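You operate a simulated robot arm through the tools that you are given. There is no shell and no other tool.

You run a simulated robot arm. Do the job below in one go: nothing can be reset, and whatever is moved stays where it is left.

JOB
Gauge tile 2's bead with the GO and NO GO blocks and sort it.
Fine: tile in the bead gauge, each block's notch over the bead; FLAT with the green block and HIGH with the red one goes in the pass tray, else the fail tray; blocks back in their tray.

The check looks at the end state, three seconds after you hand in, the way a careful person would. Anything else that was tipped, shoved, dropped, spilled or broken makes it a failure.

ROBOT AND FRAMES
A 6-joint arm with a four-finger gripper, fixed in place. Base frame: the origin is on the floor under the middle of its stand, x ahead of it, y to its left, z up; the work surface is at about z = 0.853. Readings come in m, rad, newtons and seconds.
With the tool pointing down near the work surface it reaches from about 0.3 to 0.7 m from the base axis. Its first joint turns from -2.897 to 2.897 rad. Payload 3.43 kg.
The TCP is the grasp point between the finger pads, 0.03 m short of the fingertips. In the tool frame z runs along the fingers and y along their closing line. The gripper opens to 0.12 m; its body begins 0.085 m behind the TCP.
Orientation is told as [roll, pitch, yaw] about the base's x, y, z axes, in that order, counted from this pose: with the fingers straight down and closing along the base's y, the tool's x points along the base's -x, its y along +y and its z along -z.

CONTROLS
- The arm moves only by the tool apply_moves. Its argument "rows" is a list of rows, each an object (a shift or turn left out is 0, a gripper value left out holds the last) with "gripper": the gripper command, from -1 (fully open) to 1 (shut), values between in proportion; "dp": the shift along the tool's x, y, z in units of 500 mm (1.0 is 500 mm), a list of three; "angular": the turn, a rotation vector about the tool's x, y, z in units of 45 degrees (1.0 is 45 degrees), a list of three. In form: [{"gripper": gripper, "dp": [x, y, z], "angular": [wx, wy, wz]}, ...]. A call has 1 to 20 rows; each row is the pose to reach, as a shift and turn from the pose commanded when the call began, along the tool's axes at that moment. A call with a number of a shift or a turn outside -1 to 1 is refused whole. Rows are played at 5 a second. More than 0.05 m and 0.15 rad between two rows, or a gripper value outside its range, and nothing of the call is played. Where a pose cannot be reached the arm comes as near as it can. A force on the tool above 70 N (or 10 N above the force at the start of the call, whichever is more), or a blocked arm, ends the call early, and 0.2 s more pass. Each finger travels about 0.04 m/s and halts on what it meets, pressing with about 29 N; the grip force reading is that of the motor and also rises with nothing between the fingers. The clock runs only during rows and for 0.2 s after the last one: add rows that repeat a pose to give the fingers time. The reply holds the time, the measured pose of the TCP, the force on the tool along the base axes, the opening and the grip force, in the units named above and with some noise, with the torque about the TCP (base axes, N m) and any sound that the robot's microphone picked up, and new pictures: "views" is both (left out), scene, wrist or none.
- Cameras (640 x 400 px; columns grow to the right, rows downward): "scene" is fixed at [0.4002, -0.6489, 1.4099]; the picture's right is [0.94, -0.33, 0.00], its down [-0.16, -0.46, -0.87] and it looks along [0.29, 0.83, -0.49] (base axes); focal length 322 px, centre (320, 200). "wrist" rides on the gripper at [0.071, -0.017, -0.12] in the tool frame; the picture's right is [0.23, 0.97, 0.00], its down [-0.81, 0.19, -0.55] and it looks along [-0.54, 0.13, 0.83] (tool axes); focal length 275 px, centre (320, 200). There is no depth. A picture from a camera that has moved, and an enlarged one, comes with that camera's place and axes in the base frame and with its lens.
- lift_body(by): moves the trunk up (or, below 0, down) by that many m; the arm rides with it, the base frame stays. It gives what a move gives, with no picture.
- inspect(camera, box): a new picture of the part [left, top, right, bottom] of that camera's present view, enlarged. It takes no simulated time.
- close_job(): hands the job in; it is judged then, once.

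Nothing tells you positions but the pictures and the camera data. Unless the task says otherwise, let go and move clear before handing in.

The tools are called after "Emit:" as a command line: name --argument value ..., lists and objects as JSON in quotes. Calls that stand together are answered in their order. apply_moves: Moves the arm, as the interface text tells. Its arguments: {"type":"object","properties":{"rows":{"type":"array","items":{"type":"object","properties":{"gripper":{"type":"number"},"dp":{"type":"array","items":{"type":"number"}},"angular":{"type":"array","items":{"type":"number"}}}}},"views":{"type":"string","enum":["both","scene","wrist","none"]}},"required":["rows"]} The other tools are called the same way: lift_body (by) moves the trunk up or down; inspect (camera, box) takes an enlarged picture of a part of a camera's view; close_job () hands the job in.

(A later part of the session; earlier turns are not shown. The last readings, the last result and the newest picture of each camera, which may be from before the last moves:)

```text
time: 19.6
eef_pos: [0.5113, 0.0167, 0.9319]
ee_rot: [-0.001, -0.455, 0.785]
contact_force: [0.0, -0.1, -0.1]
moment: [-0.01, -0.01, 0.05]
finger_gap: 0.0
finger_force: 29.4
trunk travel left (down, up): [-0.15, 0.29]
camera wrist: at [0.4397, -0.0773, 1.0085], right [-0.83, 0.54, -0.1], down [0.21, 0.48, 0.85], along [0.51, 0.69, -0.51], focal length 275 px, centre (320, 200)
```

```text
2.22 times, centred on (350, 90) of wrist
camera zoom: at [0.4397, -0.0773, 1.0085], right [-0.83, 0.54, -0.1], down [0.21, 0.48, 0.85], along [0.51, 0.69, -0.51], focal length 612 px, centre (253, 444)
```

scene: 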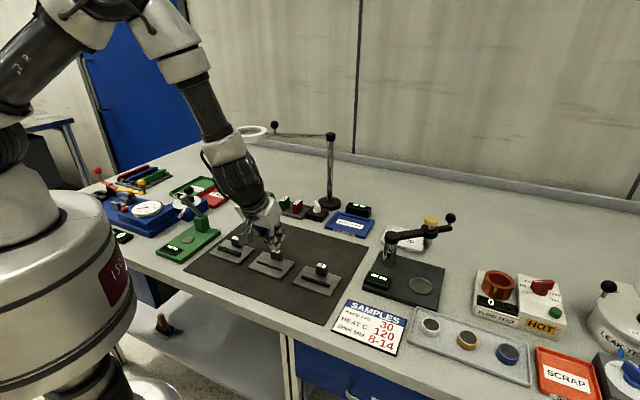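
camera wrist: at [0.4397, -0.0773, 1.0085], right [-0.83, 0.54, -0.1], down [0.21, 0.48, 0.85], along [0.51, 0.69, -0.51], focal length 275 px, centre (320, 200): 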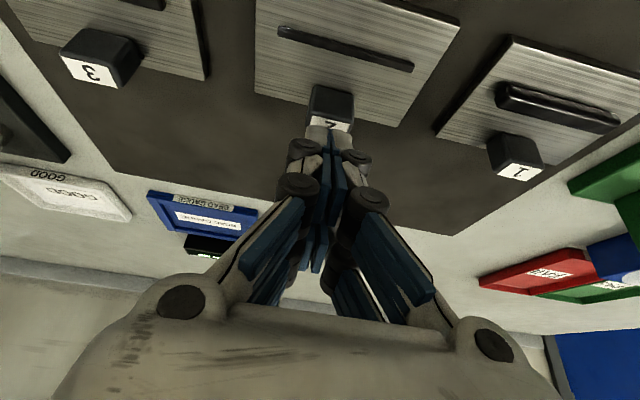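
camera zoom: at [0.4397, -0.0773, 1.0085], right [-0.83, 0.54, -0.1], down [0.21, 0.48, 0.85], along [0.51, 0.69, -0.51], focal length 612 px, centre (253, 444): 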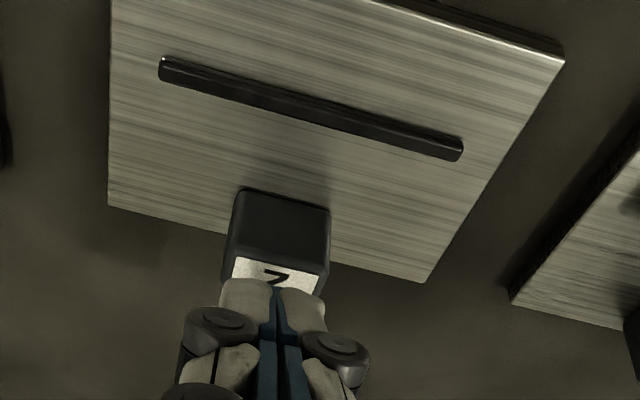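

The fingers slid up off the post: the tile never left the mat and has not moved. I need to see how the pads actually sit at that gap, so I'll look at them closed, then at about 27 mm in free air.

Emit:
inspect --camera "wrist" --box '[270, 100, 400, 260]'

Emit:
apply_moves --rows '[{"dp": [-0.0263, 0, -0.0539]}, {"gripper": 0.54, "dp": [-0.0263, 0, -0.0539]}, {"dp": [-0.0263, 0, -0.0539]}, {"dp": [-0.0263, 0, -0.0539]}]' --views "wrist"

Emit:
inspect --camera "wrist" --box '[230, 80, 430, 250]'

Emit:
inspect --camera "scene" --box '[235, 170, 305, 250]'

```text
2.50 times, centred on (335, 180) of wrist
camera zoom: at [0.4397, -0.0773, 1.0085], right [-0.83, 0.54, -0.1], down [0.21, 0.48, 0.85], along [0.51, 0.69, -0.51], focal length 688 px, centre (282, 250)
```

zoom: 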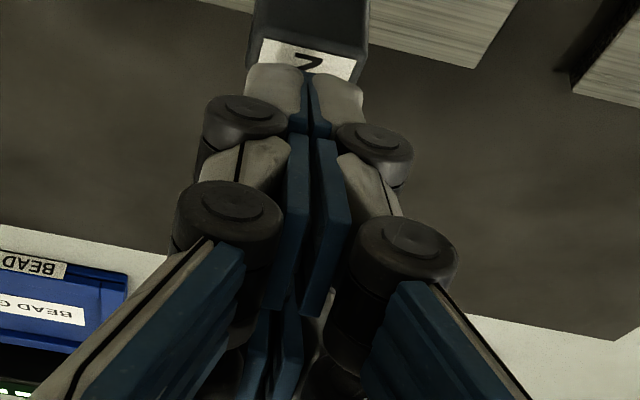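

```text
time: 20.6
eef_pos: [0.5116, 0.0166, 0.9628]
ee_rot: [-0.002, -0.454, 0.786]
contact_force: [-0.2, -0.3, -0.3]
moment: [-0.01, 0.0, 0.01]
finger_gap: 0.0273
finger_force: 0.1
trunk travel left (down, up): [-0.15, 0.29]
camera wrist: at [0.4396, -0.0772, 1.0393], right [-0.83, 0.54, -0.1], down [0.21, 0.48, 0.85], along [0.51, 0.69, -0.51], focal length 275 px, centre (320, 200)
```

wrist: 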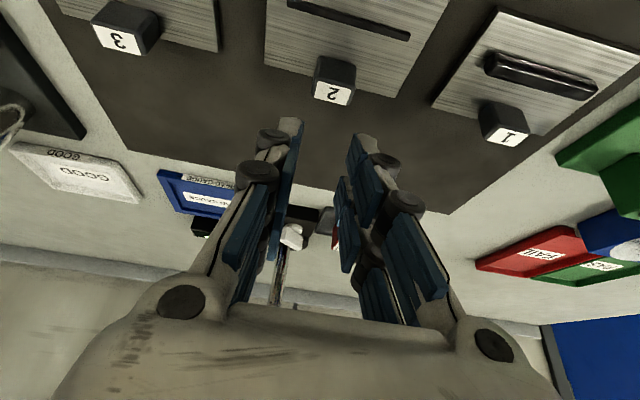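

```text
2.35 times, centred on (330, 165) of wrist
camera zoom: at [0.4396, -0.0772, 1.0393], right [-0.83, 0.54, -0.1], down [0.21, 0.48, 0.85], along [0.51, 0.69, -0.51], focal length 648 px, centre (296, 282)
```

zoom: 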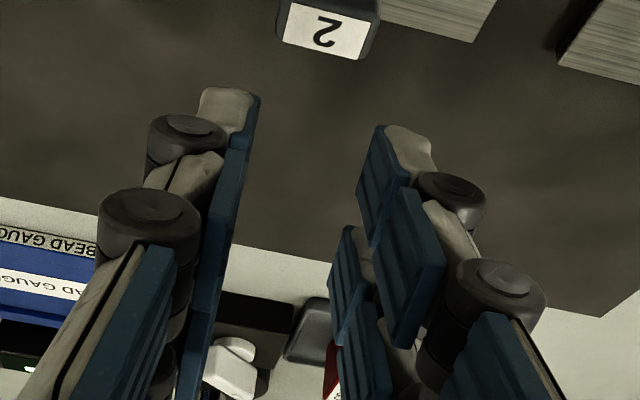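

```text
5.00 times, centred on (270, 210) of scene
camera zoom: at [0.4002, -0.6489, 1.4099], right [0.94, -0.33, 0.0], down [-0.16, -0.46, -0.87], along [0.29, 0.83, -0.49], focal length 1612 px, centre (570, 150)
```

zoom: 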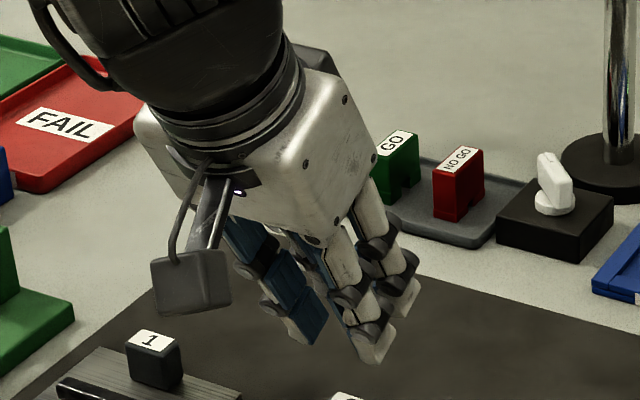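

The pads are close to parallel and were beside the post, so the slip isn't obvious. I'll regrip with the finger covering the post more fully, then lift in millimetre steps while watching force and gap.

Emit:
apply_moves --rows '[{"gripper": 0.3, "dp": [0, 0, 0]}, {"dp": [0.0132, 0, 0.027]}, {"dp": [0.0263, 0, 0.0539]}, {"dp": [0.04, 0, 0.08]}, {"dp": [0.0457, 0.001, 0.1102]}, {"dp": [0.0457, 0.001, 0.1102]}, {"dp": [0.0457, 0.001, 0.1102]}]' --views "wrist"

Emit:
inspect --camera "wrist" --box '[220, 80, 420, 240]'

Emit:
inspect --camera "scene" --box '[250, 230, 300, 280]'

```text
time: 22.2
eef_pos: [0.5139, 0.0213, 0.9024]
ee_rot: [0.0, -0.454, 0.785]
contact_force: [0.1, -0.4, 0.5]
moment: [-0.01, 0.0, 0.02]
finger_gap: 0.042
finger_force: 0.0
trunk travel left (down, up): [-0.15, 0.29]
camera wrist: at [0.4418, -0.0738, 0.9799], right [-0.83, 0.54, -0.1], down [0.21, 0.48, 0.85], along [0.51, 0.69, -0.51], focal length 275 px, centre (320, 200)
```

wrist: 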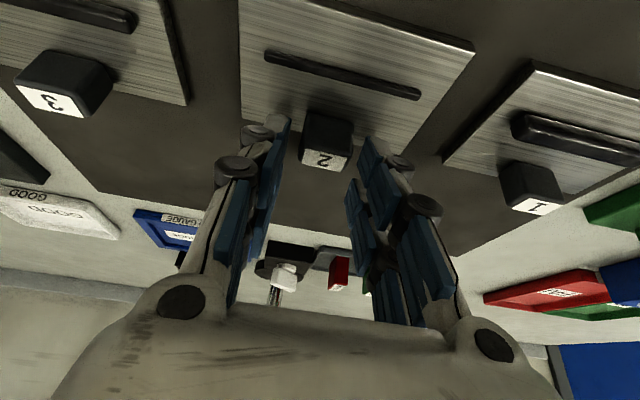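

```text
2.50 times, centred on (320, 160) of wrist
camera zoom: at [0.4418, -0.0738, 0.9799], right [-0.83, 0.54, -0.1], down [0.21, 0.48, 0.85], along [0.51, 0.69, -0.51], focal length 688 px, centre (320, 300)
```

zoom: 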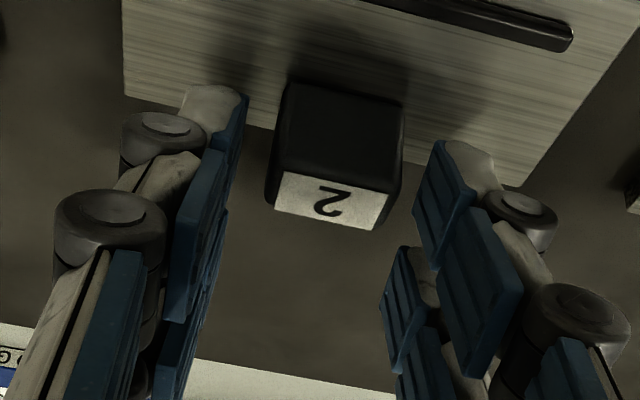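

```text
8.00 times, centred on (275, 255) of scene
camera zoom: at [0.4002, -0.6489, 1.4099], right [0.94, -0.33, 0.0], down [-0.16, -0.46, -0.87], along [0.29, 0.83, -0.49], focal length 2579 px, centre (680, -240)
```

zoom: 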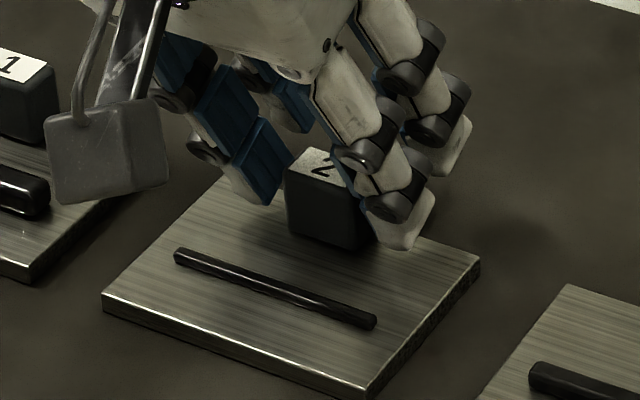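

Emit:
apply_moves --rows '[{"dp": [0.0018, 0, 0.0036]}, {"gripper": 1, "dp": [0.0018, 0, 0.0036]}, {"dp": [0.0018, 0, 0.0036]}, {"dp": [0.0018, 0, 0.0036]}, {"dp": [0.0018, 0, 0.0036]}, {"dp": [0.0018, 0, 0.0036]}]' --views "none"

Emit:
apply_moves --rows '[{"dp": [-0.0018, 0, -0.0036]}, {"dp": [-0.0035, 0, -0.0072]}, {"dp": [-0.0035, 0, -0.0072]}]' --views "wrist"

Emit:
inspect --camera "scene" --box '[240, 220, 310, 290]'

```text
time: 23.6
eef_pos: [0.5134, 0.0219, 0.9022]
ee_rot: [-0.001, -0.453, 0.786]
contact_force: [0.0, 0.4, 1.6]
moment: [-0.16, 0.16, -0.05]
finger_gap: 0.0276
finger_force: 28.7
trunk travel left (down, up): [-0.15, 0.29]
```

```text
time: 24.4
eef_pos: [0.5136, 0.0216, 0.9035]
ee_rot: [0.0, -0.454, 0.786]
contact_force: [0.2, -1.1, -3.5]
moment: [0.04, -0.05, -0.02]
finger_gap: 0.0276
finger_force: 28.6
trunk travel left (down, up): [-0.15, 0.29]
camera wrist: at [0.4423, -0.0739, 0.9816], right [-0.83, 0.54, -0.1], down [0.21, 0.48, 0.85], along [0.51, 0.69, -0.51], focal length 275 px, centre (320, 200)
```

wrist: 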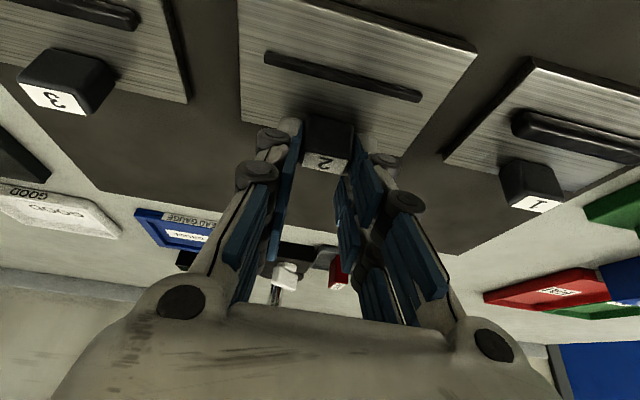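

```text
5.71 times, centred on (275, 255) of scene
camera zoom: at [0.4002, -0.6489, 1.4099], right [0.94, -0.33, 0.0], down [-0.16, -0.46, -0.87], along [0.29, 0.83, -0.49], focal length 1842 px, centre (577, -114)
```

zoom: 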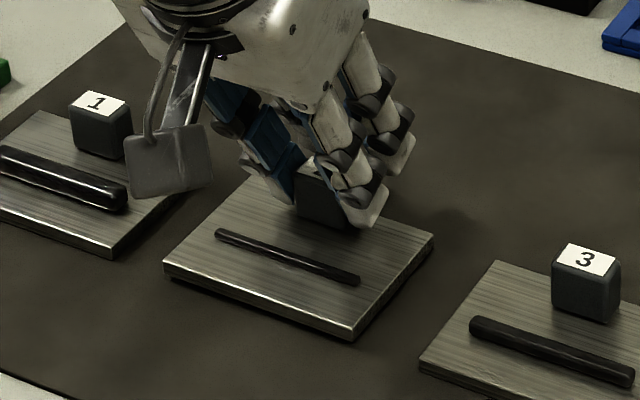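

Now the tool carries about 3.5 N, so the tile is loading the grip. I'll keep lifting slowly.

Emit:
apply_moves --rows '[{"dp": [-0.0018, 0, -0.0036]}, {"dp": [-0.0035, 0, -0.0072]}, {"dp": [-0.0053, 0, -0.0108]}, {"dp": [-0.0053, 0, -0.0108]}]' --views "wrist"

Emit:
inspect --camera "scene" --box '[240, 220, 310, 290]'

Emit:
inspect --camera "wrist" --box '[220, 0, 480, 180]'

```text
time: 25.4
eef_pos: [0.5147, 0.0203, 0.9116]
ee_rot: [-0.001, -0.453, 0.785]
contact_force: [-0.9, 0.5, -4.0]
moment: [0.05, -0.07, 0.01]
finger_gap: 0.0275
finger_force: 28.7
trunk travel left (down, up): [-0.15, 0.29]
camera wrist: at [0.4426, -0.0743, 0.9876], right [-0.83, 0.54, -0.1], down [0.21, 0.48, 0.85], along [0.51, 0.69, -0.51], focal length 275 px, centre (320, 200)
```

wrist: 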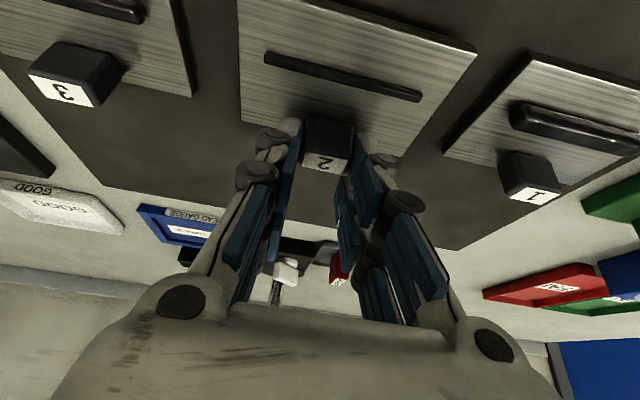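

```text
5.71 times, centred on (275, 255) of scene
camera zoom: at [0.4002, -0.6489, 1.4099], right [0.94, -0.33, 0.0], down [-0.16, -0.46, -0.87], along [0.29, 0.83, -0.49], focal length 1842 px, centre (577, -114)
```

zoom: 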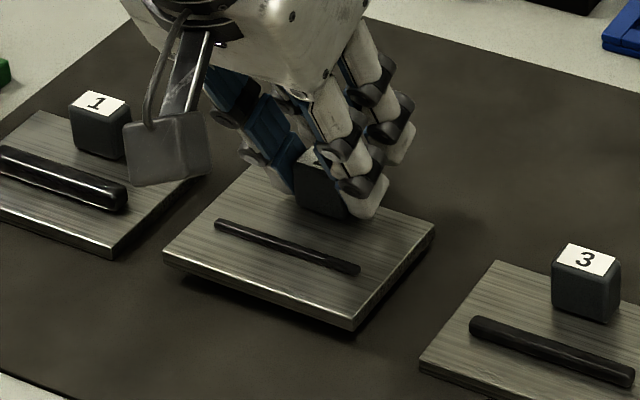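

```text
2.22 times, centred on (350, 90) of wrist
camera zoom: at [0.4426, -0.0743, 0.9876], right [-0.83, 0.54, -0.1], down [0.21, 0.48, 0.85], along [0.51, 0.69, -0.51], focal length 612 px, centre (253, 444)
```

zoom: 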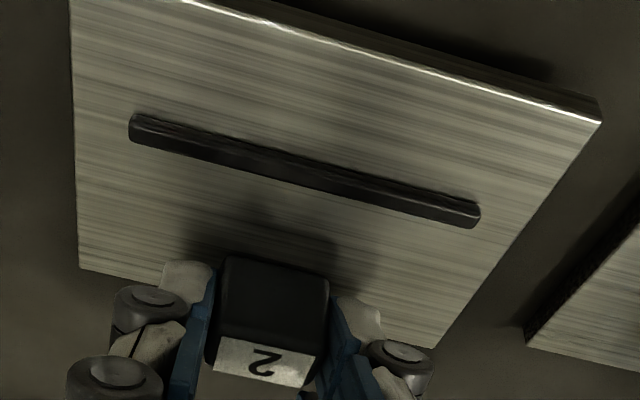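

The tile lifts cleanly in this grip, but by my numbers a 26° lean would leave only about 2 mm of reach at the gauge. I'll set it back down in place and regrip at 30° with fuller pad coverage.

Emit:
apply_moves --rows '[{"dp": [0.0028, 0, 0.0057]}, {"dp": [0.0056, 0, 0.0114]}, {"dp": [0.0079, 0, 0.0162]}, {"dp": [0.0079, 0, 0.0162]}]' --views "none"

```text
time: 26.4
eef_pos: [0.514, 0.0206, 0.9006]
ee_rot: [0.001, -0.451, 0.786]
contact_force: [0.5, -0.3, -3.8]
moment: [0.05, -0.04, -0.02]
finger_gap: 0.0277
finger_force: 29.0
trunk travel left (down, up): [-0.15, 0.29]
```

Emit:
apply_moves --rows '[{"dp": [0.0009, 0, 0.0018]}, {"dp": [0.0013, 0, 0.0027]}, {"dp": [0.0013, 0, 0.0027]}]' --views "none"

```text
time: 27.2
eef_pos: [0.5135, 0.0206, 0.9009]
ee_rot: [-0.001, -0.457, 0.786]
contact_force: [-3.2, 0.7, 14.6]
moment: [-0.38, 0.62, -0.08]
finger_gap: 0.0273
finger_force: 28.8
trunk travel left (down, up): [-0.15, 0.29]
```

Emit:
apply_moves --rows '[{"dp": [-0.0005, 0, -0.001]}, {"gripper": 0.3, "dp": [-0.0005, 0, -0.001]}, {"dp": [-0.0005, 0, -0.001]}, {"dp": [-0.0005, 0, -0.001]}, {"dp": [-0.0005, 0, -0.02]}, {"dp": [-0.0005, 0, -0.04]}, {"dp": [-0.0005, 0, -0.06]}, {"dp": [-0.0005, 0, -0.06]}]' --views "wrist"

Emit:
inspect --camera "wrist" --box '[220, 0, 480, 160]'

```text
time: 29.0
eef_pos: [0.5041, 0.0109, 0.9256]
ee_rot: [-0.002, -0.454, 0.787]
contact_force: [0.1, 0.3, -1.2]
moment: [-0.01, -0.01, 0.02]
finger_gap: 0.0416
finger_force: 0.0
trunk travel left (down, up): [-0.15, 0.29]
camera wrist: at [0.4332, -0.0832, 1.0036], right [-0.83, 0.54, -0.1], down [0.21, 0.48, 0.85], along [0.51, 0.69, -0.51], focal length 275 px, centre (320, 200)
```

wrist: 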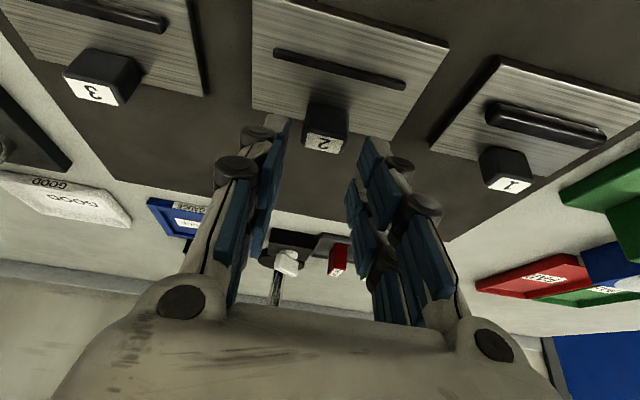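

```text
2.46 times, centred on (350, 80) of wrist
camera zoom: at [0.4332, -0.0832, 1.0036], right [-0.83, 0.54, -0.1], down [0.21, 0.48, 0.85], along [0.51, 0.69, -0.51], focal length 678 px, centre (246, 495)
```

zoom: 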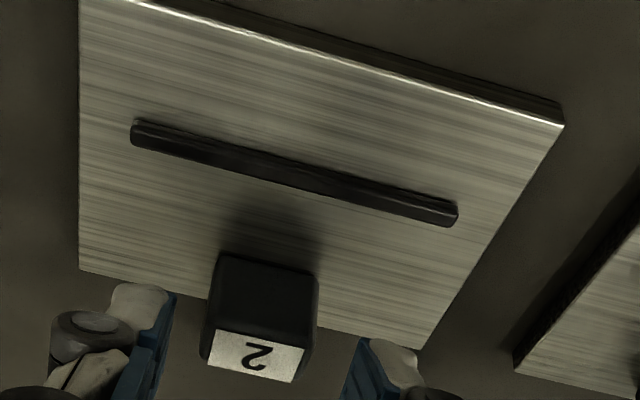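

Emit:
apply_moves --rows '[{"dp": [-0.0064, 0.0016, 0], "angular": [0, -0.0445, 0]}, {"dp": [-0.0064, 0.0016, 0], "angular": [0, -0.0889, 0]}, {"dp": [-0.0064, 0.0016, 0.03], "angular": [0, -0.0889, 0]}, {"dp": [-0.0064, 0.0016, 0.05], "angular": [0, -0.0889, 0]}, {"dp": [-0.0064, 0.0016, 0.0572], "angular": [0, -0.0889, 0]}, {"dp": [-0.0064, 0.0016, 0.0572], "angular": [0, -0.0889, 0]}]' --views "wrist"

Emit:
inspect --camera "wrist" --box '[220, 60, 420, 220]'

Emit:
inspect --camera "scene" --box '[250, 230, 300, 280]'

```text
time: 30.4
eef_pos: [0.5155, 0.0222, 0.9013]
ee_rot: [0.001, -0.523, 0.785]
contact_force: [-0.3, -0.5, 0.5]
moment: [0.0, -0.01, -0.01]
finger_gap: 0.0421
finger_force: 0.1
trunk travel left (down, up): [-0.15, 0.29]
camera wrist: at [0.44, -0.0754, 0.9705], right [-0.83, 0.55, -0.12], down [0.17, 0.44, 0.88], along [0.53, 0.71, -0.45], focal length 275 px, centre (320, 200)
```

wrist: 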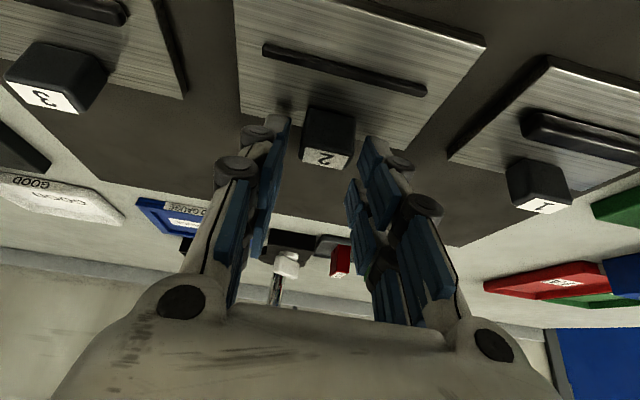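

```text
2.50 times, centred on (320, 140) of wrist
camera zoom: at [0.44, -0.0754, 0.9705], right [-0.83, 0.55, -0.12], down [0.17, 0.44, 0.88], along [0.53, 0.71, -0.45], focal length 688 px, centre (320, 350)
```

zoom: 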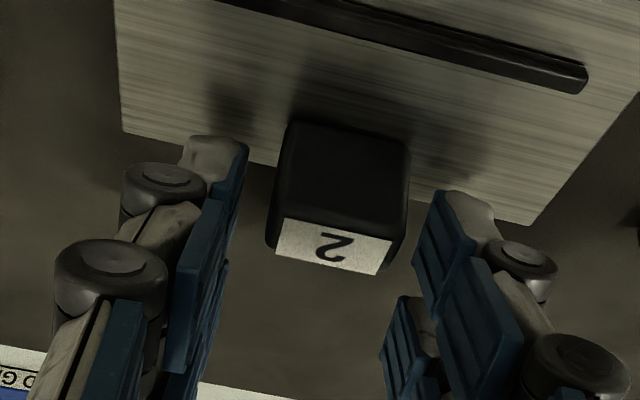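

```text
8.00 times, centred on (275, 255) of scene
camera zoom: at [0.4002, -0.6489, 1.4099], right [0.94, -0.33, 0.0], down [-0.16, -0.46, -0.87], along [0.29, 0.83, -0.49], focal length 2579 px, centre (680, -240)
```

zoom: 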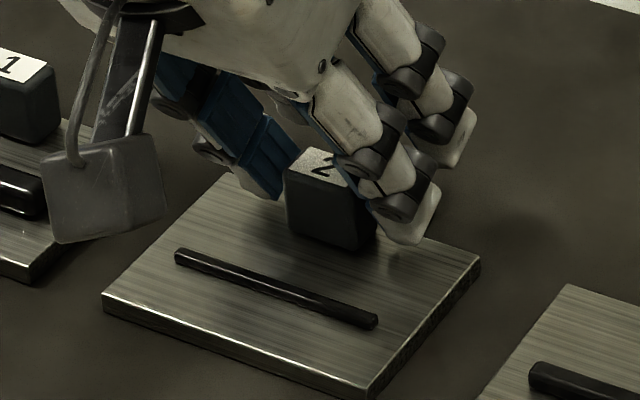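

Emit:
apply_moves --rows '[{"gripper": 1, "dp": [0, 0, 0]}, {"dp": [0, 0, 0]}, {"dp": [0, 0, 0]}, {"dp": [0, 0, 0]}, {"dp": [0, 0, 0]}]' --views "none"

Emit:
apply_moves --rows '[{"dp": [-0.001, 0, -0.0017]}, {"dp": [-0.003, 0, -0.0052]}, {"dp": [-0.005, 0, -0.0087]}, {"dp": [-0.008, 0, -0.0139]}, {"dp": [-0.012, 0, -0.0208]}, {"dp": [-0.012, 0, -0.0208]}]' --views "wrist"

Emit:
inspect --camera "scene" --box '[240, 220, 310, 290]'

Emit:
inspect --camera "wrist" --box '[220, 0, 480, 180]'

```text
time: 31.6
eef_pos: [0.5145, 0.0221, 0.9022]
ee_rot: [0.001, -0.524, 0.785]
contact_force: [0.6, -0.2, 0.4]
moment: [0.04, -0.04, -0.01]
finger_gap: 0.0275
finger_force: 28.8
trunk travel left (down, up): [-0.15, 0.29]
```

```text
time: 33.0
eef_pos: [0.5157, 0.0224, 0.9127]
ee_rot: [0.0, -0.523, 0.785]
contact_force: [-0.1, 0.7, -3.0]
moment: [0.03, -0.06, 0.01]
finger_gap: 0.0275
finger_force: 28.5
trunk travel left (down, up): [-0.15, 0.29]
camera wrist: at [0.4403, -0.0752, 0.9827], right [-0.83, 0.55, -0.12], down [0.17, 0.44, 0.88], along [0.53, 0.71, -0.45], focal length 275 px, centre (320, 200)
```

wrist: 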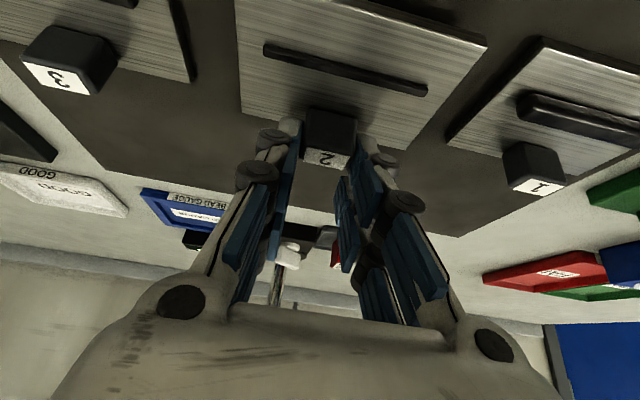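

```text
5.71 times, centred on (275, 255) of scene
camera zoom: at [0.4002, -0.6489, 1.4099], right [0.94, -0.33, 0.0], down [-0.16, -0.46, -0.87], along [0.29, 0.83, -0.49], focal length 1842 px, centre (577, -114)
```

zoom: 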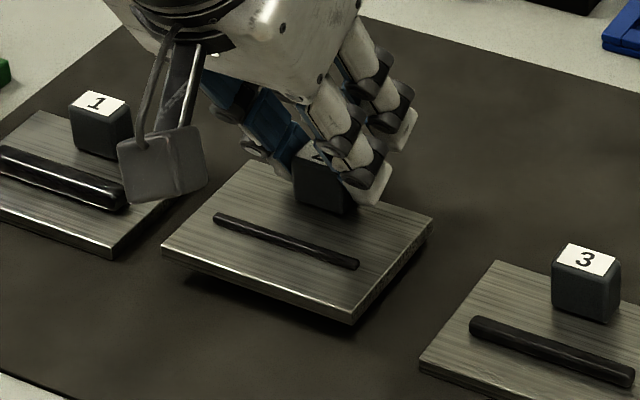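

```text
2.22 times, centred on (350, 90) of wrist
camera zoom: at [0.4403, -0.0752, 0.9827], right [-0.83, 0.55, -0.12], down [0.17, 0.44, 0.88], along [0.53, 0.71, -0.45], focal length 612 px, centre (253, 444)
```

zoom: 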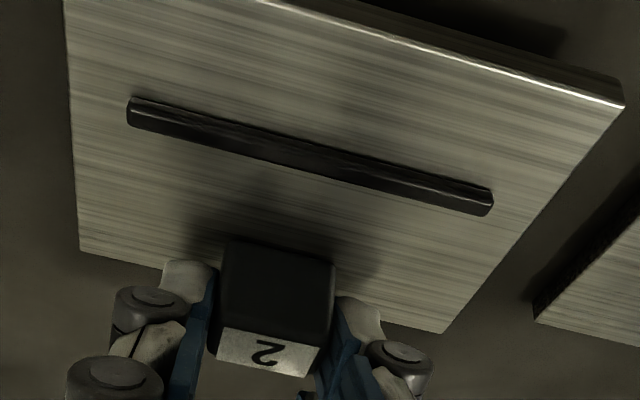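

The tile is held firmly and level at 30°. I'll lift to a carrying height at a gentle speed.

Emit:
apply_moves --rows '[{"dp": [-0.006, 0, -0.0104]}, {"dp": [-0.014, 0, -0.0242]}, {"dp": [-0.024, 0, -0.0416]}, {"dp": [-0.036, 0, -0.0623]}, {"dp": [-0.048, 0, -0.0831]}, {"dp": [-0.06, 0, -0.1039]}, {"dp": [-0.067, 0, -0.116]}, {"dp": [-0.07, 0, -0.1212]}, {"dp": [-0.07, 0, -0.1212]}]' --views "wrist"

```text
time: 35.0
eef_pos: [0.5148, 0.0227, 0.9843]
ee_rot: [0.001, -0.525, 0.787]
contact_force: [-0.2, -0.2, -2.5]
moment: [0.03, -0.09, 0.0]
finger_gap: 0.0275
finger_force: 29.0
trunk travel left (down, up): [-0.15, 0.29]
camera wrist: at [0.44, -0.076, 1.0533], right [-0.83, 0.55, -0.12], down [0.17, 0.44, 0.88], along [0.53, 0.71, -0.45], focal length 275 px, centre (320, 200)
```

wrist: 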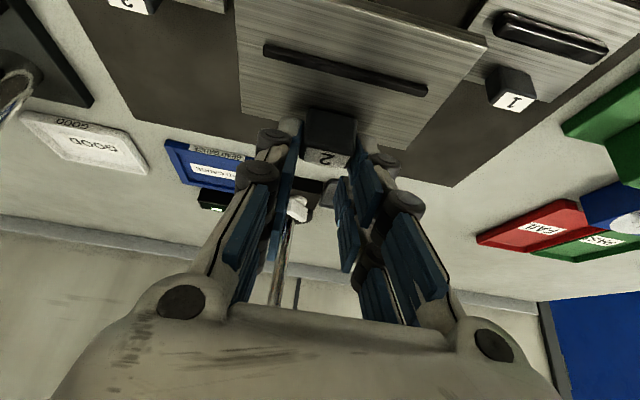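

Emit:
apply_moves --rows '[{"dp": [-0.0156, -0.0075, 0.009]}, {"dp": [-0.0469, -0.0224, 0.0271]}, {"dp": [-0.0937, -0.0449, 0.0541]}, {"dp": [-0.1406, -0.0673, 0.0812]}, {"dp": [-0.1874, -0.0897, 0.1082]}, {"dp": [-0.2343, -0.1122, 0.1353]}, {"dp": [-0.2812, -0.1346, 0.1624]}, {"dp": [-0.328, -0.157, 0.1894]}, {"dp": [-0.3749, -0.1794, 0.2165]}, {"dp": [-0.4217, -0.2019, 0.2435]}, {"dp": [-0.4529, -0.2168, 0.2616]}, {"dp": [-0.4686, -0.2243, 0.2706]}, {"dp": [-0.4686, -0.2243, 0.2706]}, {"dp": [-0.4686, -0.2243, 0.2706]}]' --views "both"

Emit:
inspect --camera "scene" --box '[310, 170, 400, 250]'

Emit:
inspect --camera "wrist" --box '[200, 0, 500, 190]'

```text
time: 38.0
eef_pos: [0.7872, 0.1339, 0.9841]
ee_rot: [0.001, -0.524, 0.785]
contact_force: [-0.1, 0.1, -3.0]
moment: [0.08, -0.05, -0.03]
finger_gap: 0.0275
finger_force: 28.2
trunk travel left (down, up): [-0.15, 0.29]
camera wrist: at [0.7112, 0.0362, 1.0522], right [-0.83, 0.55, -0.11], down [0.17, 0.44, 0.88], along [0.53, 0.71, -0.45], focal length 275 px, centre (320, 200)
```

scene: 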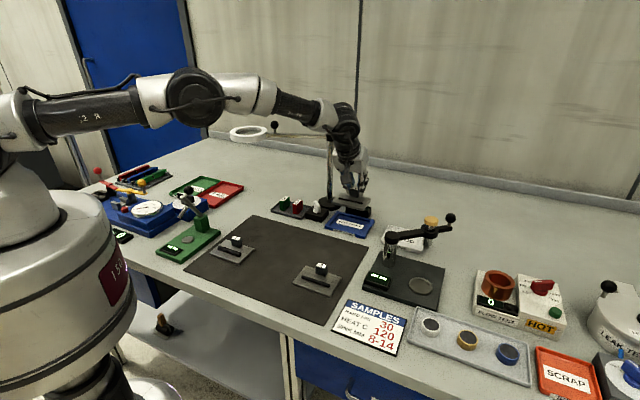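
wrist: 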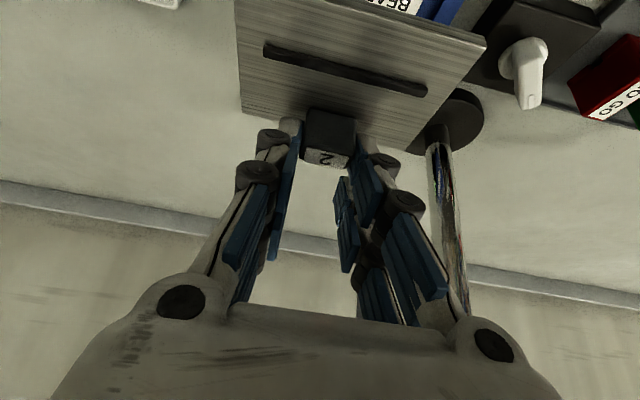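

```text
5.00 times, centred on (355, 210) of scene
camera zoom: at [0.4002, -0.6489, 1.4099], right [0.94, -0.33, 0.0], down [-0.16, -0.46, -0.87], along [0.29, 0.83, -0.49], focal length 1612 px, centre (145, 150)
```

zoom: 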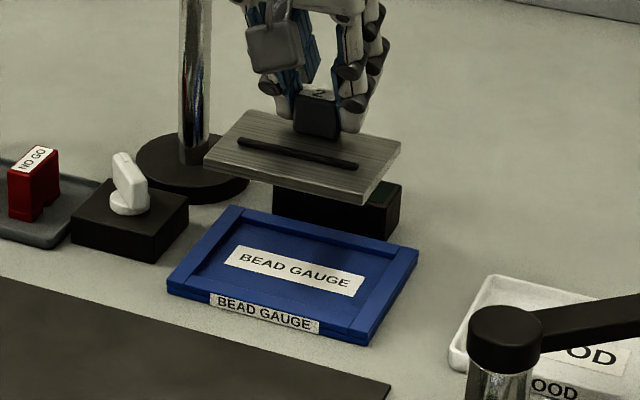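

```text
2.11 times, centred on (350, 95) of wrist
camera zoom: at [0.7112, 0.0362, 1.0522], right [-0.83, 0.55, -0.11], down [0.17, 0.44, 0.88], along [0.53, 0.71, -0.45], focal length 580 px, centre (257, 421)
```

zoom: 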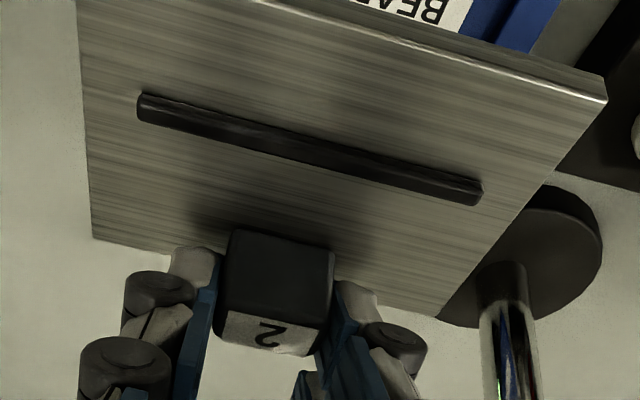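

The tile is over the gauge, level and within reach. I'll lower it to just above the rim so I can compare its edges with the pocket with little parallax.

Emit:
apply_moves --rows '[{"dp": [0.01, 0, 0.0173]}, {"dp": [0.02, 0, 0.0346]}, {"dp": [0.03, 0, 0.052]}, {"dp": [0.04, 0, 0.0693]}, {"dp": [0.05, 0, 0.0866]}, {"dp": [0.06, 0, 0.1039]}, {"dp": [0.06, 0, 0.1039]}]' --views "both"

Emit:
inspect --camera "scene" --box '[316, 190, 396, 245]'

Emit:
inspect --camera "wrist" --box '[200, 0, 500, 190]'

```text
time: 39.6
eef_pos: [0.7876, 0.1358, 0.9232]
ee_rot: [-0.001, -0.523, 0.786]
contact_force: [-0.3, 0.1, -2.6]
moment: [0.05, -0.03, 0.0]
finger_gap: 0.0277
finger_force: 28.7
trunk travel left (down, up): [-0.15, 0.29]
camera wrist: at [0.7116, 0.0377, 0.9926], right [-0.83, 0.55, -0.12], down [0.16, 0.44, 0.88], along [0.53, 0.71, -0.45], focal length 275 px, centre (320, 200)
```

scene: 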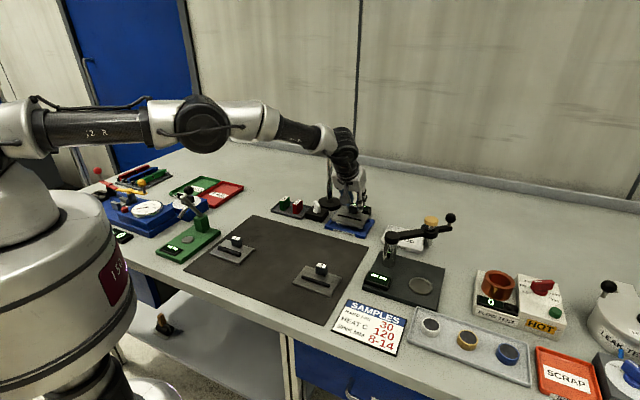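
wrist: 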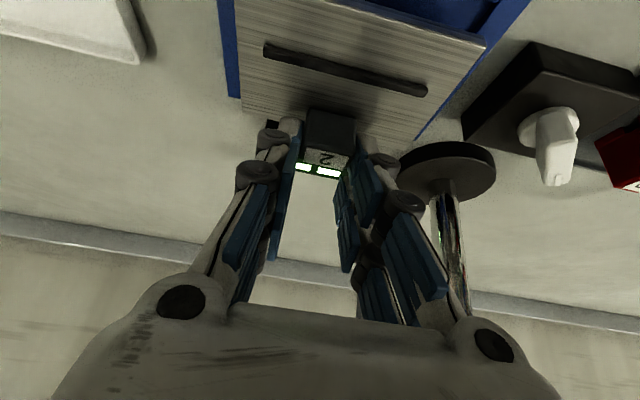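

```text
7.27 times, centred on (356, 218) of scene
camera zoom: at [0.4002, -0.6489, 1.4099], right [0.94, -0.33, 0.0], down [-0.16, -0.46, -0.87], along [0.29, 0.83, -0.49], focal length 2345 px, centre (58, 73)
```

zoom: 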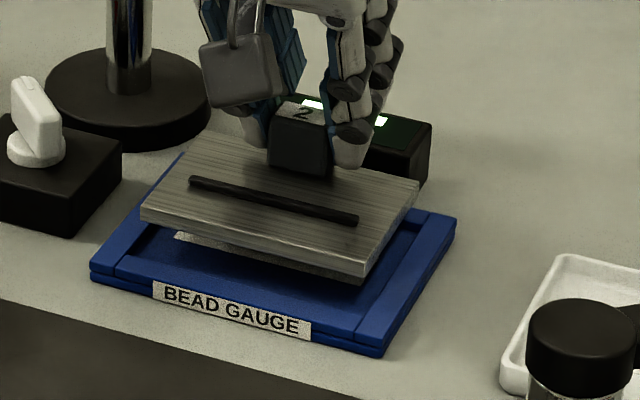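

```text
2.11 times, centred on (350, 95) of wrist
camera zoom: at [0.7116, 0.0377, 0.9926], right [-0.83, 0.55, -0.12], down [0.16, 0.44, 0.88], along [0.53, 0.71, -0.45], focal length 580 px, centre (257, 421)
```

zoom: 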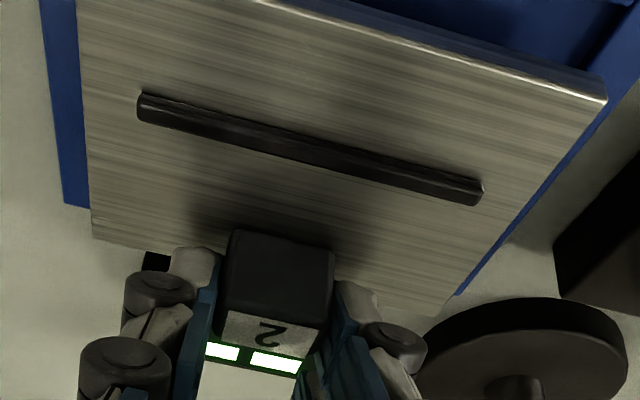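

By the wrist geometry, the rim top is about z = 0.861 and the pocket centre (0.764, 0.113). The pocket gives roughly 2–4 mm of clearance per side, and the tile is centred within about 1 mm. I'll lower it to near the rim and check again.

Emit:
apply_moves --rows '[{"dp": [0.004, 0, 0.0069]}, {"dp": [0.008, 0, 0.0139]}, {"dp": [0.012, 0, 0.0208]}, {"dp": [0.012, 0, 0.0208]}]' --views "both"

Emit:
inspect --camera "scene" --box '[316, 190, 396, 245]'

Emit:
inspect --camera "wrist" --box '[200, 0, 500, 190]'

```text
time: 40.6
eef_pos: [0.7857, 0.1356, 0.9124]
ee_rot: [-0.001, -0.523, 0.786]
contact_force: [0.1, -0.1, -2.9]
moment: [0.09, -0.07, 0.03]
finger_gap: 0.0277
finger_force: 28.9
trunk travel left (down, up): [-0.15, 0.29]
camera wrist: at [0.7111, 0.0374, 0.9806], right [-0.83, 0.55, -0.12], down [0.17, 0.44, 0.88], along [0.53, 0.71, -0.45], focal length 275 px, centre (320, 200)
```

scene: 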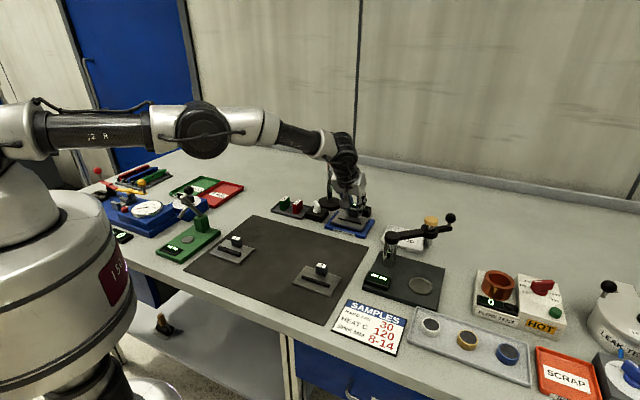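
wrist: 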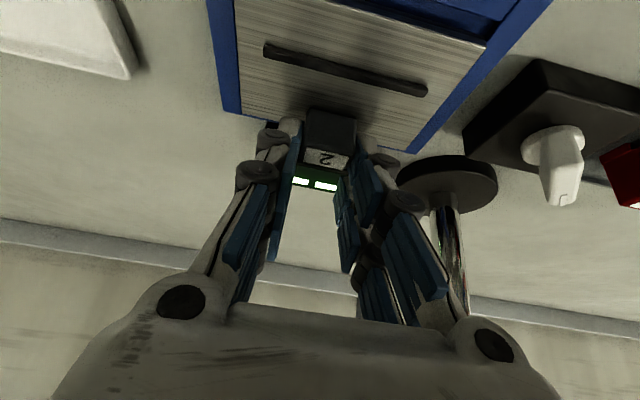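

```text
7.27 times, centred on (356, 218) of scene
camera zoom: at [0.4002, -0.6489, 1.4099], right [0.94, -0.33, 0.0], down [-0.16, -0.46, -0.87], along [0.29, 0.83, -0.49], focal length 2345 px, centre (58, 73)
```

zoom: 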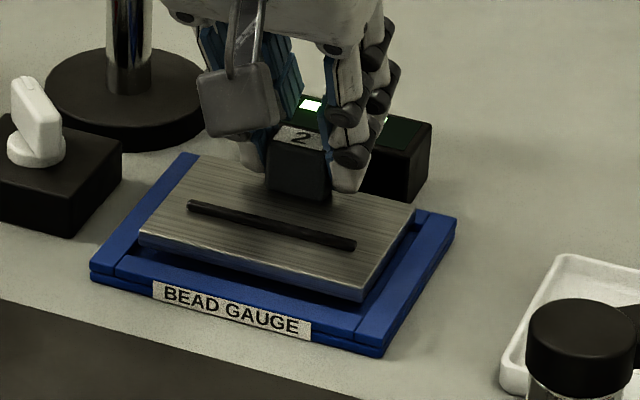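

```text
2.11 times, centred on (350, 95) of wrist
camera zoom: at [0.7111, 0.0374, 0.9806], right [-0.83, 0.55, -0.12], down [0.17, 0.44, 0.88], along [0.53, 0.71, -0.45], focal length 580 px, centre (257, 421)
```

zoom: 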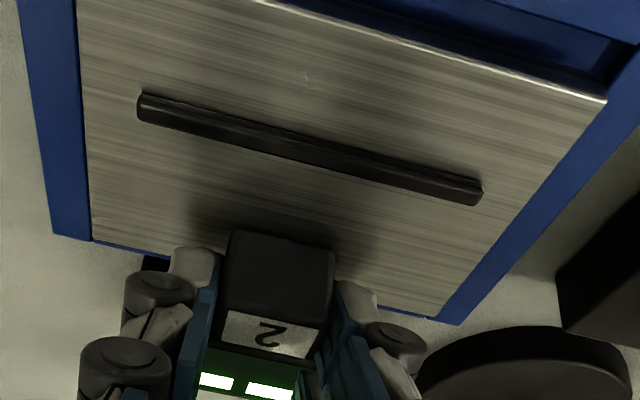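

Emit:
inspect --camera "scene" --box '[324, 208, 354, 233]'

Emit:
inspect --camera "scene" --box '[348, 212, 384, 242]'

```text
16.00 times, centred on (339, 220) of scene
camera zoom: at [0.4002, -0.6489, 1.4099], right [0.94, -0.33, 0.0], down [-0.16, -0.46, -0.87], along [0.29, 0.83, -0.49], focal length 5159 px, centre (16, -128)
```

zoom: 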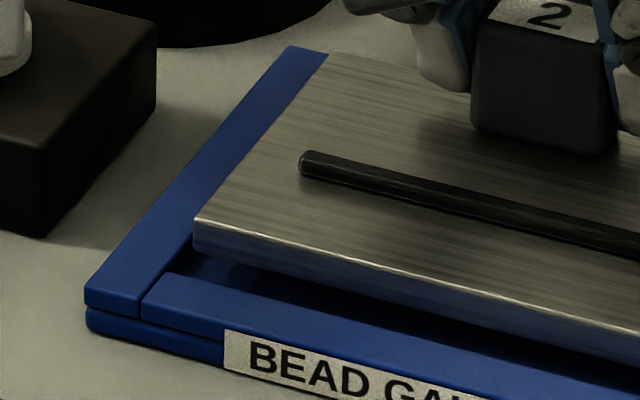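

```text
13.33 times, centred on (366, 227) of scene
camera zoom: at [0.4002, -0.6489, 1.4099], right [0.94, -0.33, 0.0], down [-0.16, -0.46, -0.87], along [0.29, 0.83, -0.49], focal length 4299 px, centre (-293, -160)
```

zoom: 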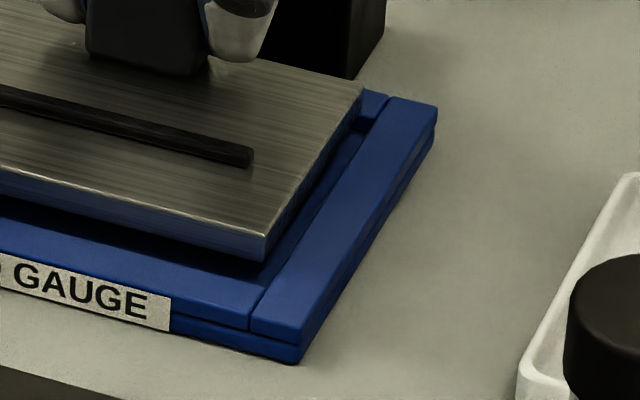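

Clearances read roughly 2.5–3 mm left, right and front, so the tile should drop in cleanly. Lowering gently into the pocket.

Emit:
apply_moves --rows '[{"dp": [0.002, 0, 0.0035]}, {"dp": [0.004, 0, 0.0069]}, {"dp": [0.006, 0, 0.0104]}, {"dp": [0.006, 0, 0.0104]}]' --views "none"

Emit:
inspect --camera "scene" --box '[316, 190, 396, 245]'

```text
time: 41.6
eef_pos: [0.7864, 0.1344, 0.907]
ee_rot: [0.001, -0.525, 0.787]
contact_force: [-0.8, 0.8, -2.1]
moment: [0.06, -0.07, 0.01]
finger_gap: 0.0273
finger_force: 29.2
trunk travel left (down, up): [-0.15, 0.29]
```

```text
7.27 times, centred on (356, 218) of scene
camera zoom: at [0.4002, -0.6489, 1.4099], right [0.94, -0.33, 0.0], down [-0.16, -0.46, -0.87], along [0.29, 0.83, -0.49], focal length 2345 px, centre (58, 73)
```

zoom: 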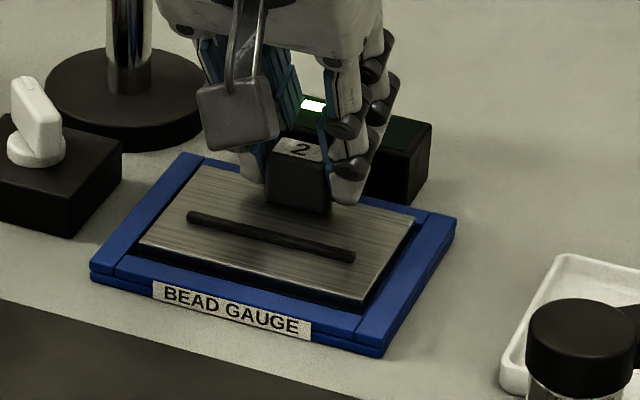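

Emit:
apply_moves --rows '[{"dp": [0.001, 0, 0.0017]}, {"dp": [0.001, 0, 0.0017]}]' --views "none"

Emit:
apply_moves --rows '[{"dp": [0.001, 0, 0.0017]}, {"dp": [0.001, 0, 0.0017]}]' --views "none"

```text
time: 42.2
eef_pos: [0.7864, 0.1364, 0.9059]
ee_rot: [0.001, -0.523, 0.785]
contact_force: [0.0, 0.7, -3.1]
moment: [0.04, -0.11, 0.04]
finger_gap: 0.0274
finger_force: 29.0
trunk travel left (down, up): [-0.15, 0.29]
```

```text
time: 42.8
eef_pos: [0.7872, 0.1345, 0.9046]
ee_rot: [0.0, -0.523, 0.785]
contact_force: [-0.3, 2.2, 0.1]
moment: [-0.04, 0.14, 0.02]
finger_gap: 0.0275
finger_force: 28.7
trunk travel left (down, up): [-0.15, 0.29]
```

Emit:
inspect --camera "scene" --box '[316, 190, 396, 245]'

Emit:
inspect --camera "wrist" --box '[200, 0, 500, 190]'

```text
7.27 times, centred on (356, 218) of scene
camera zoom: at [0.4002, -0.6489, 1.4099], right [0.94, -0.33, 0.0], down [-0.16, -0.46, -0.87], along [0.29, 0.83, -0.49], focal length 2345 px, centre (58, 73)
```

zoom: 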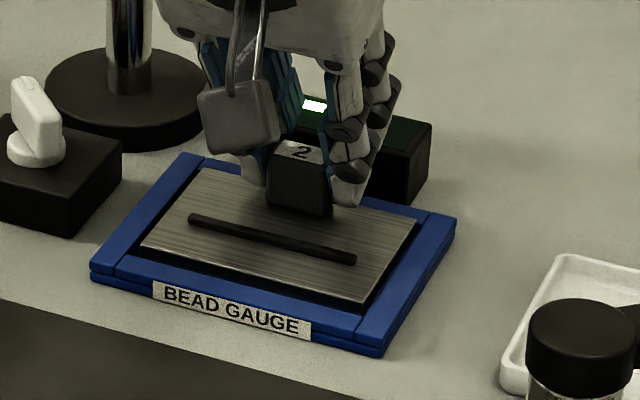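

```text
2.11 times, centred on (350, 95) of wrist
camera zoom: at [0.7114, 0.0368, 0.9738], right [-0.83, 0.55, -0.12], down [0.16, 0.44, 0.88], along [0.53, 0.71, -0.45], focal length 580 px, centre (257, 421)
```

zoom: 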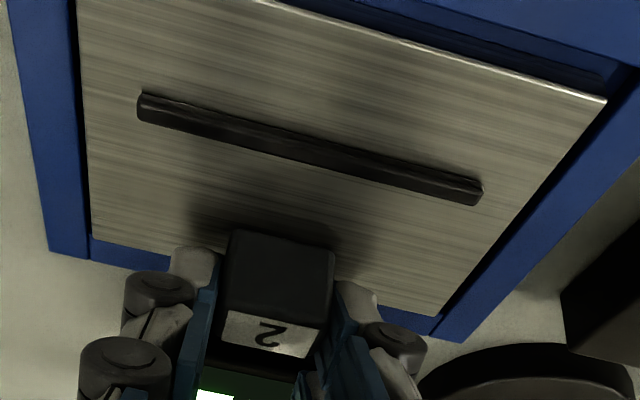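

The tile is resting in the pocket, with its weight now off the tool. Releasing, then backing off along the tool axis.

Emit:
apply_moves --rows '[{"gripper": 0.3, "dp": [0, 0, 0]}, {"dp": [0, 0, 0]}, {"dp": [0, 0, 0]}, {"dp": [-0.005, 0, -0.0087]}, {"dp": [-0.015, 0, -0.026]}, {"dp": [-0.03, 0, -0.052]}, {"dp": [-0.05, 0, -0.0866]}, {"dp": [-0.05, 0, -0.0866]}]' --views "both"

Emit:
inspect --camera "scene" --box '[316, 190, 396, 245]'

Emit:
inspect --camera "wrist" --box '[200, 0, 500, 190]'

```text
time: 44.6
eef_pos: [0.7862, 0.1337, 0.9548]
ee_rot: [-0.001, -0.524, 0.784]
contact_force: [0.0, 0.6, 0.2]
moment: [-0.01, -0.01, 0.04]
finger_gap: 0.0419
finger_force: 0.0
trunk travel left (down, up): [-0.15, 0.29]
camera wrist: at [0.7108, 0.0367, 1.0229], right [-0.83, 0.55, -0.12], down [0.17, 0.44, 0.88], along [0.53, 0.71, -0.45], focal length 275 px, centre (320, 200)
```

scene: 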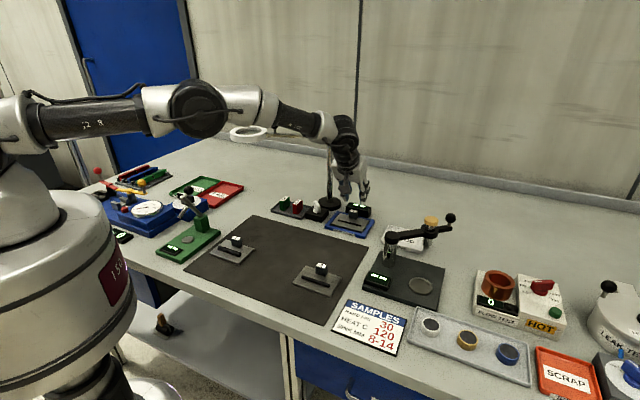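
wrist: 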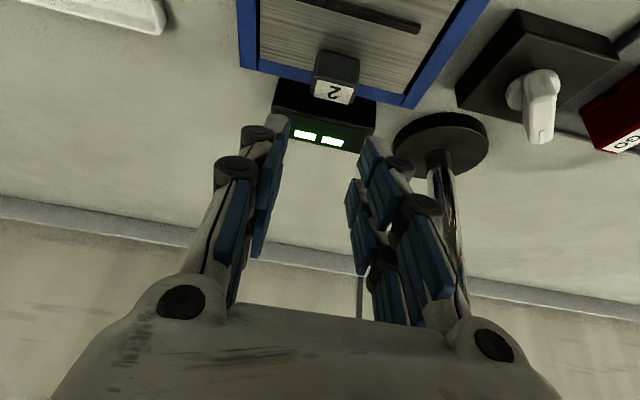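

```text
7.27 times, centred on (356, 218) of scene
camera zoom: at [0.4002, -0.6489, 1.4099], right [0.94, -0.33, 0.0], down [-0.16, -0.46, -0.87], along [0.29, 0.83, -0.49], focal length 2345 px, centre (58, 73)
```

zoom: 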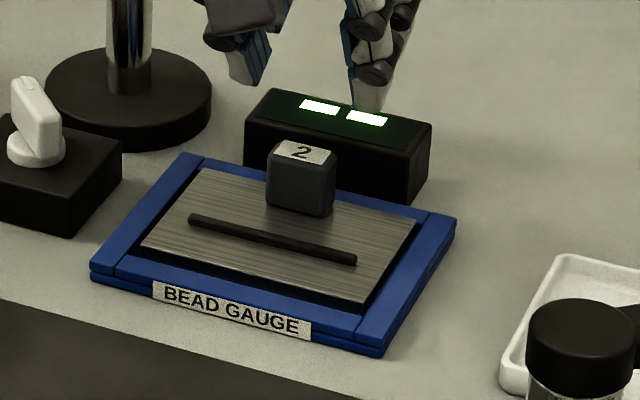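

```text
2.11 times, centred on (350, 95) of wrist
camera zoom: at [0.7108, 0.0367, 1.0229], right [-0.83, 0.55, -0.12], down [0.17, 0.44, 0.88], along [0.53, 0.71, -0.45], focal length 580 px, centre (257, 421)
```

zoom: 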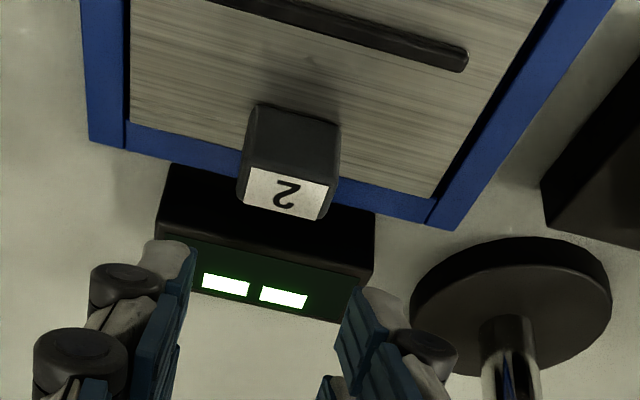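

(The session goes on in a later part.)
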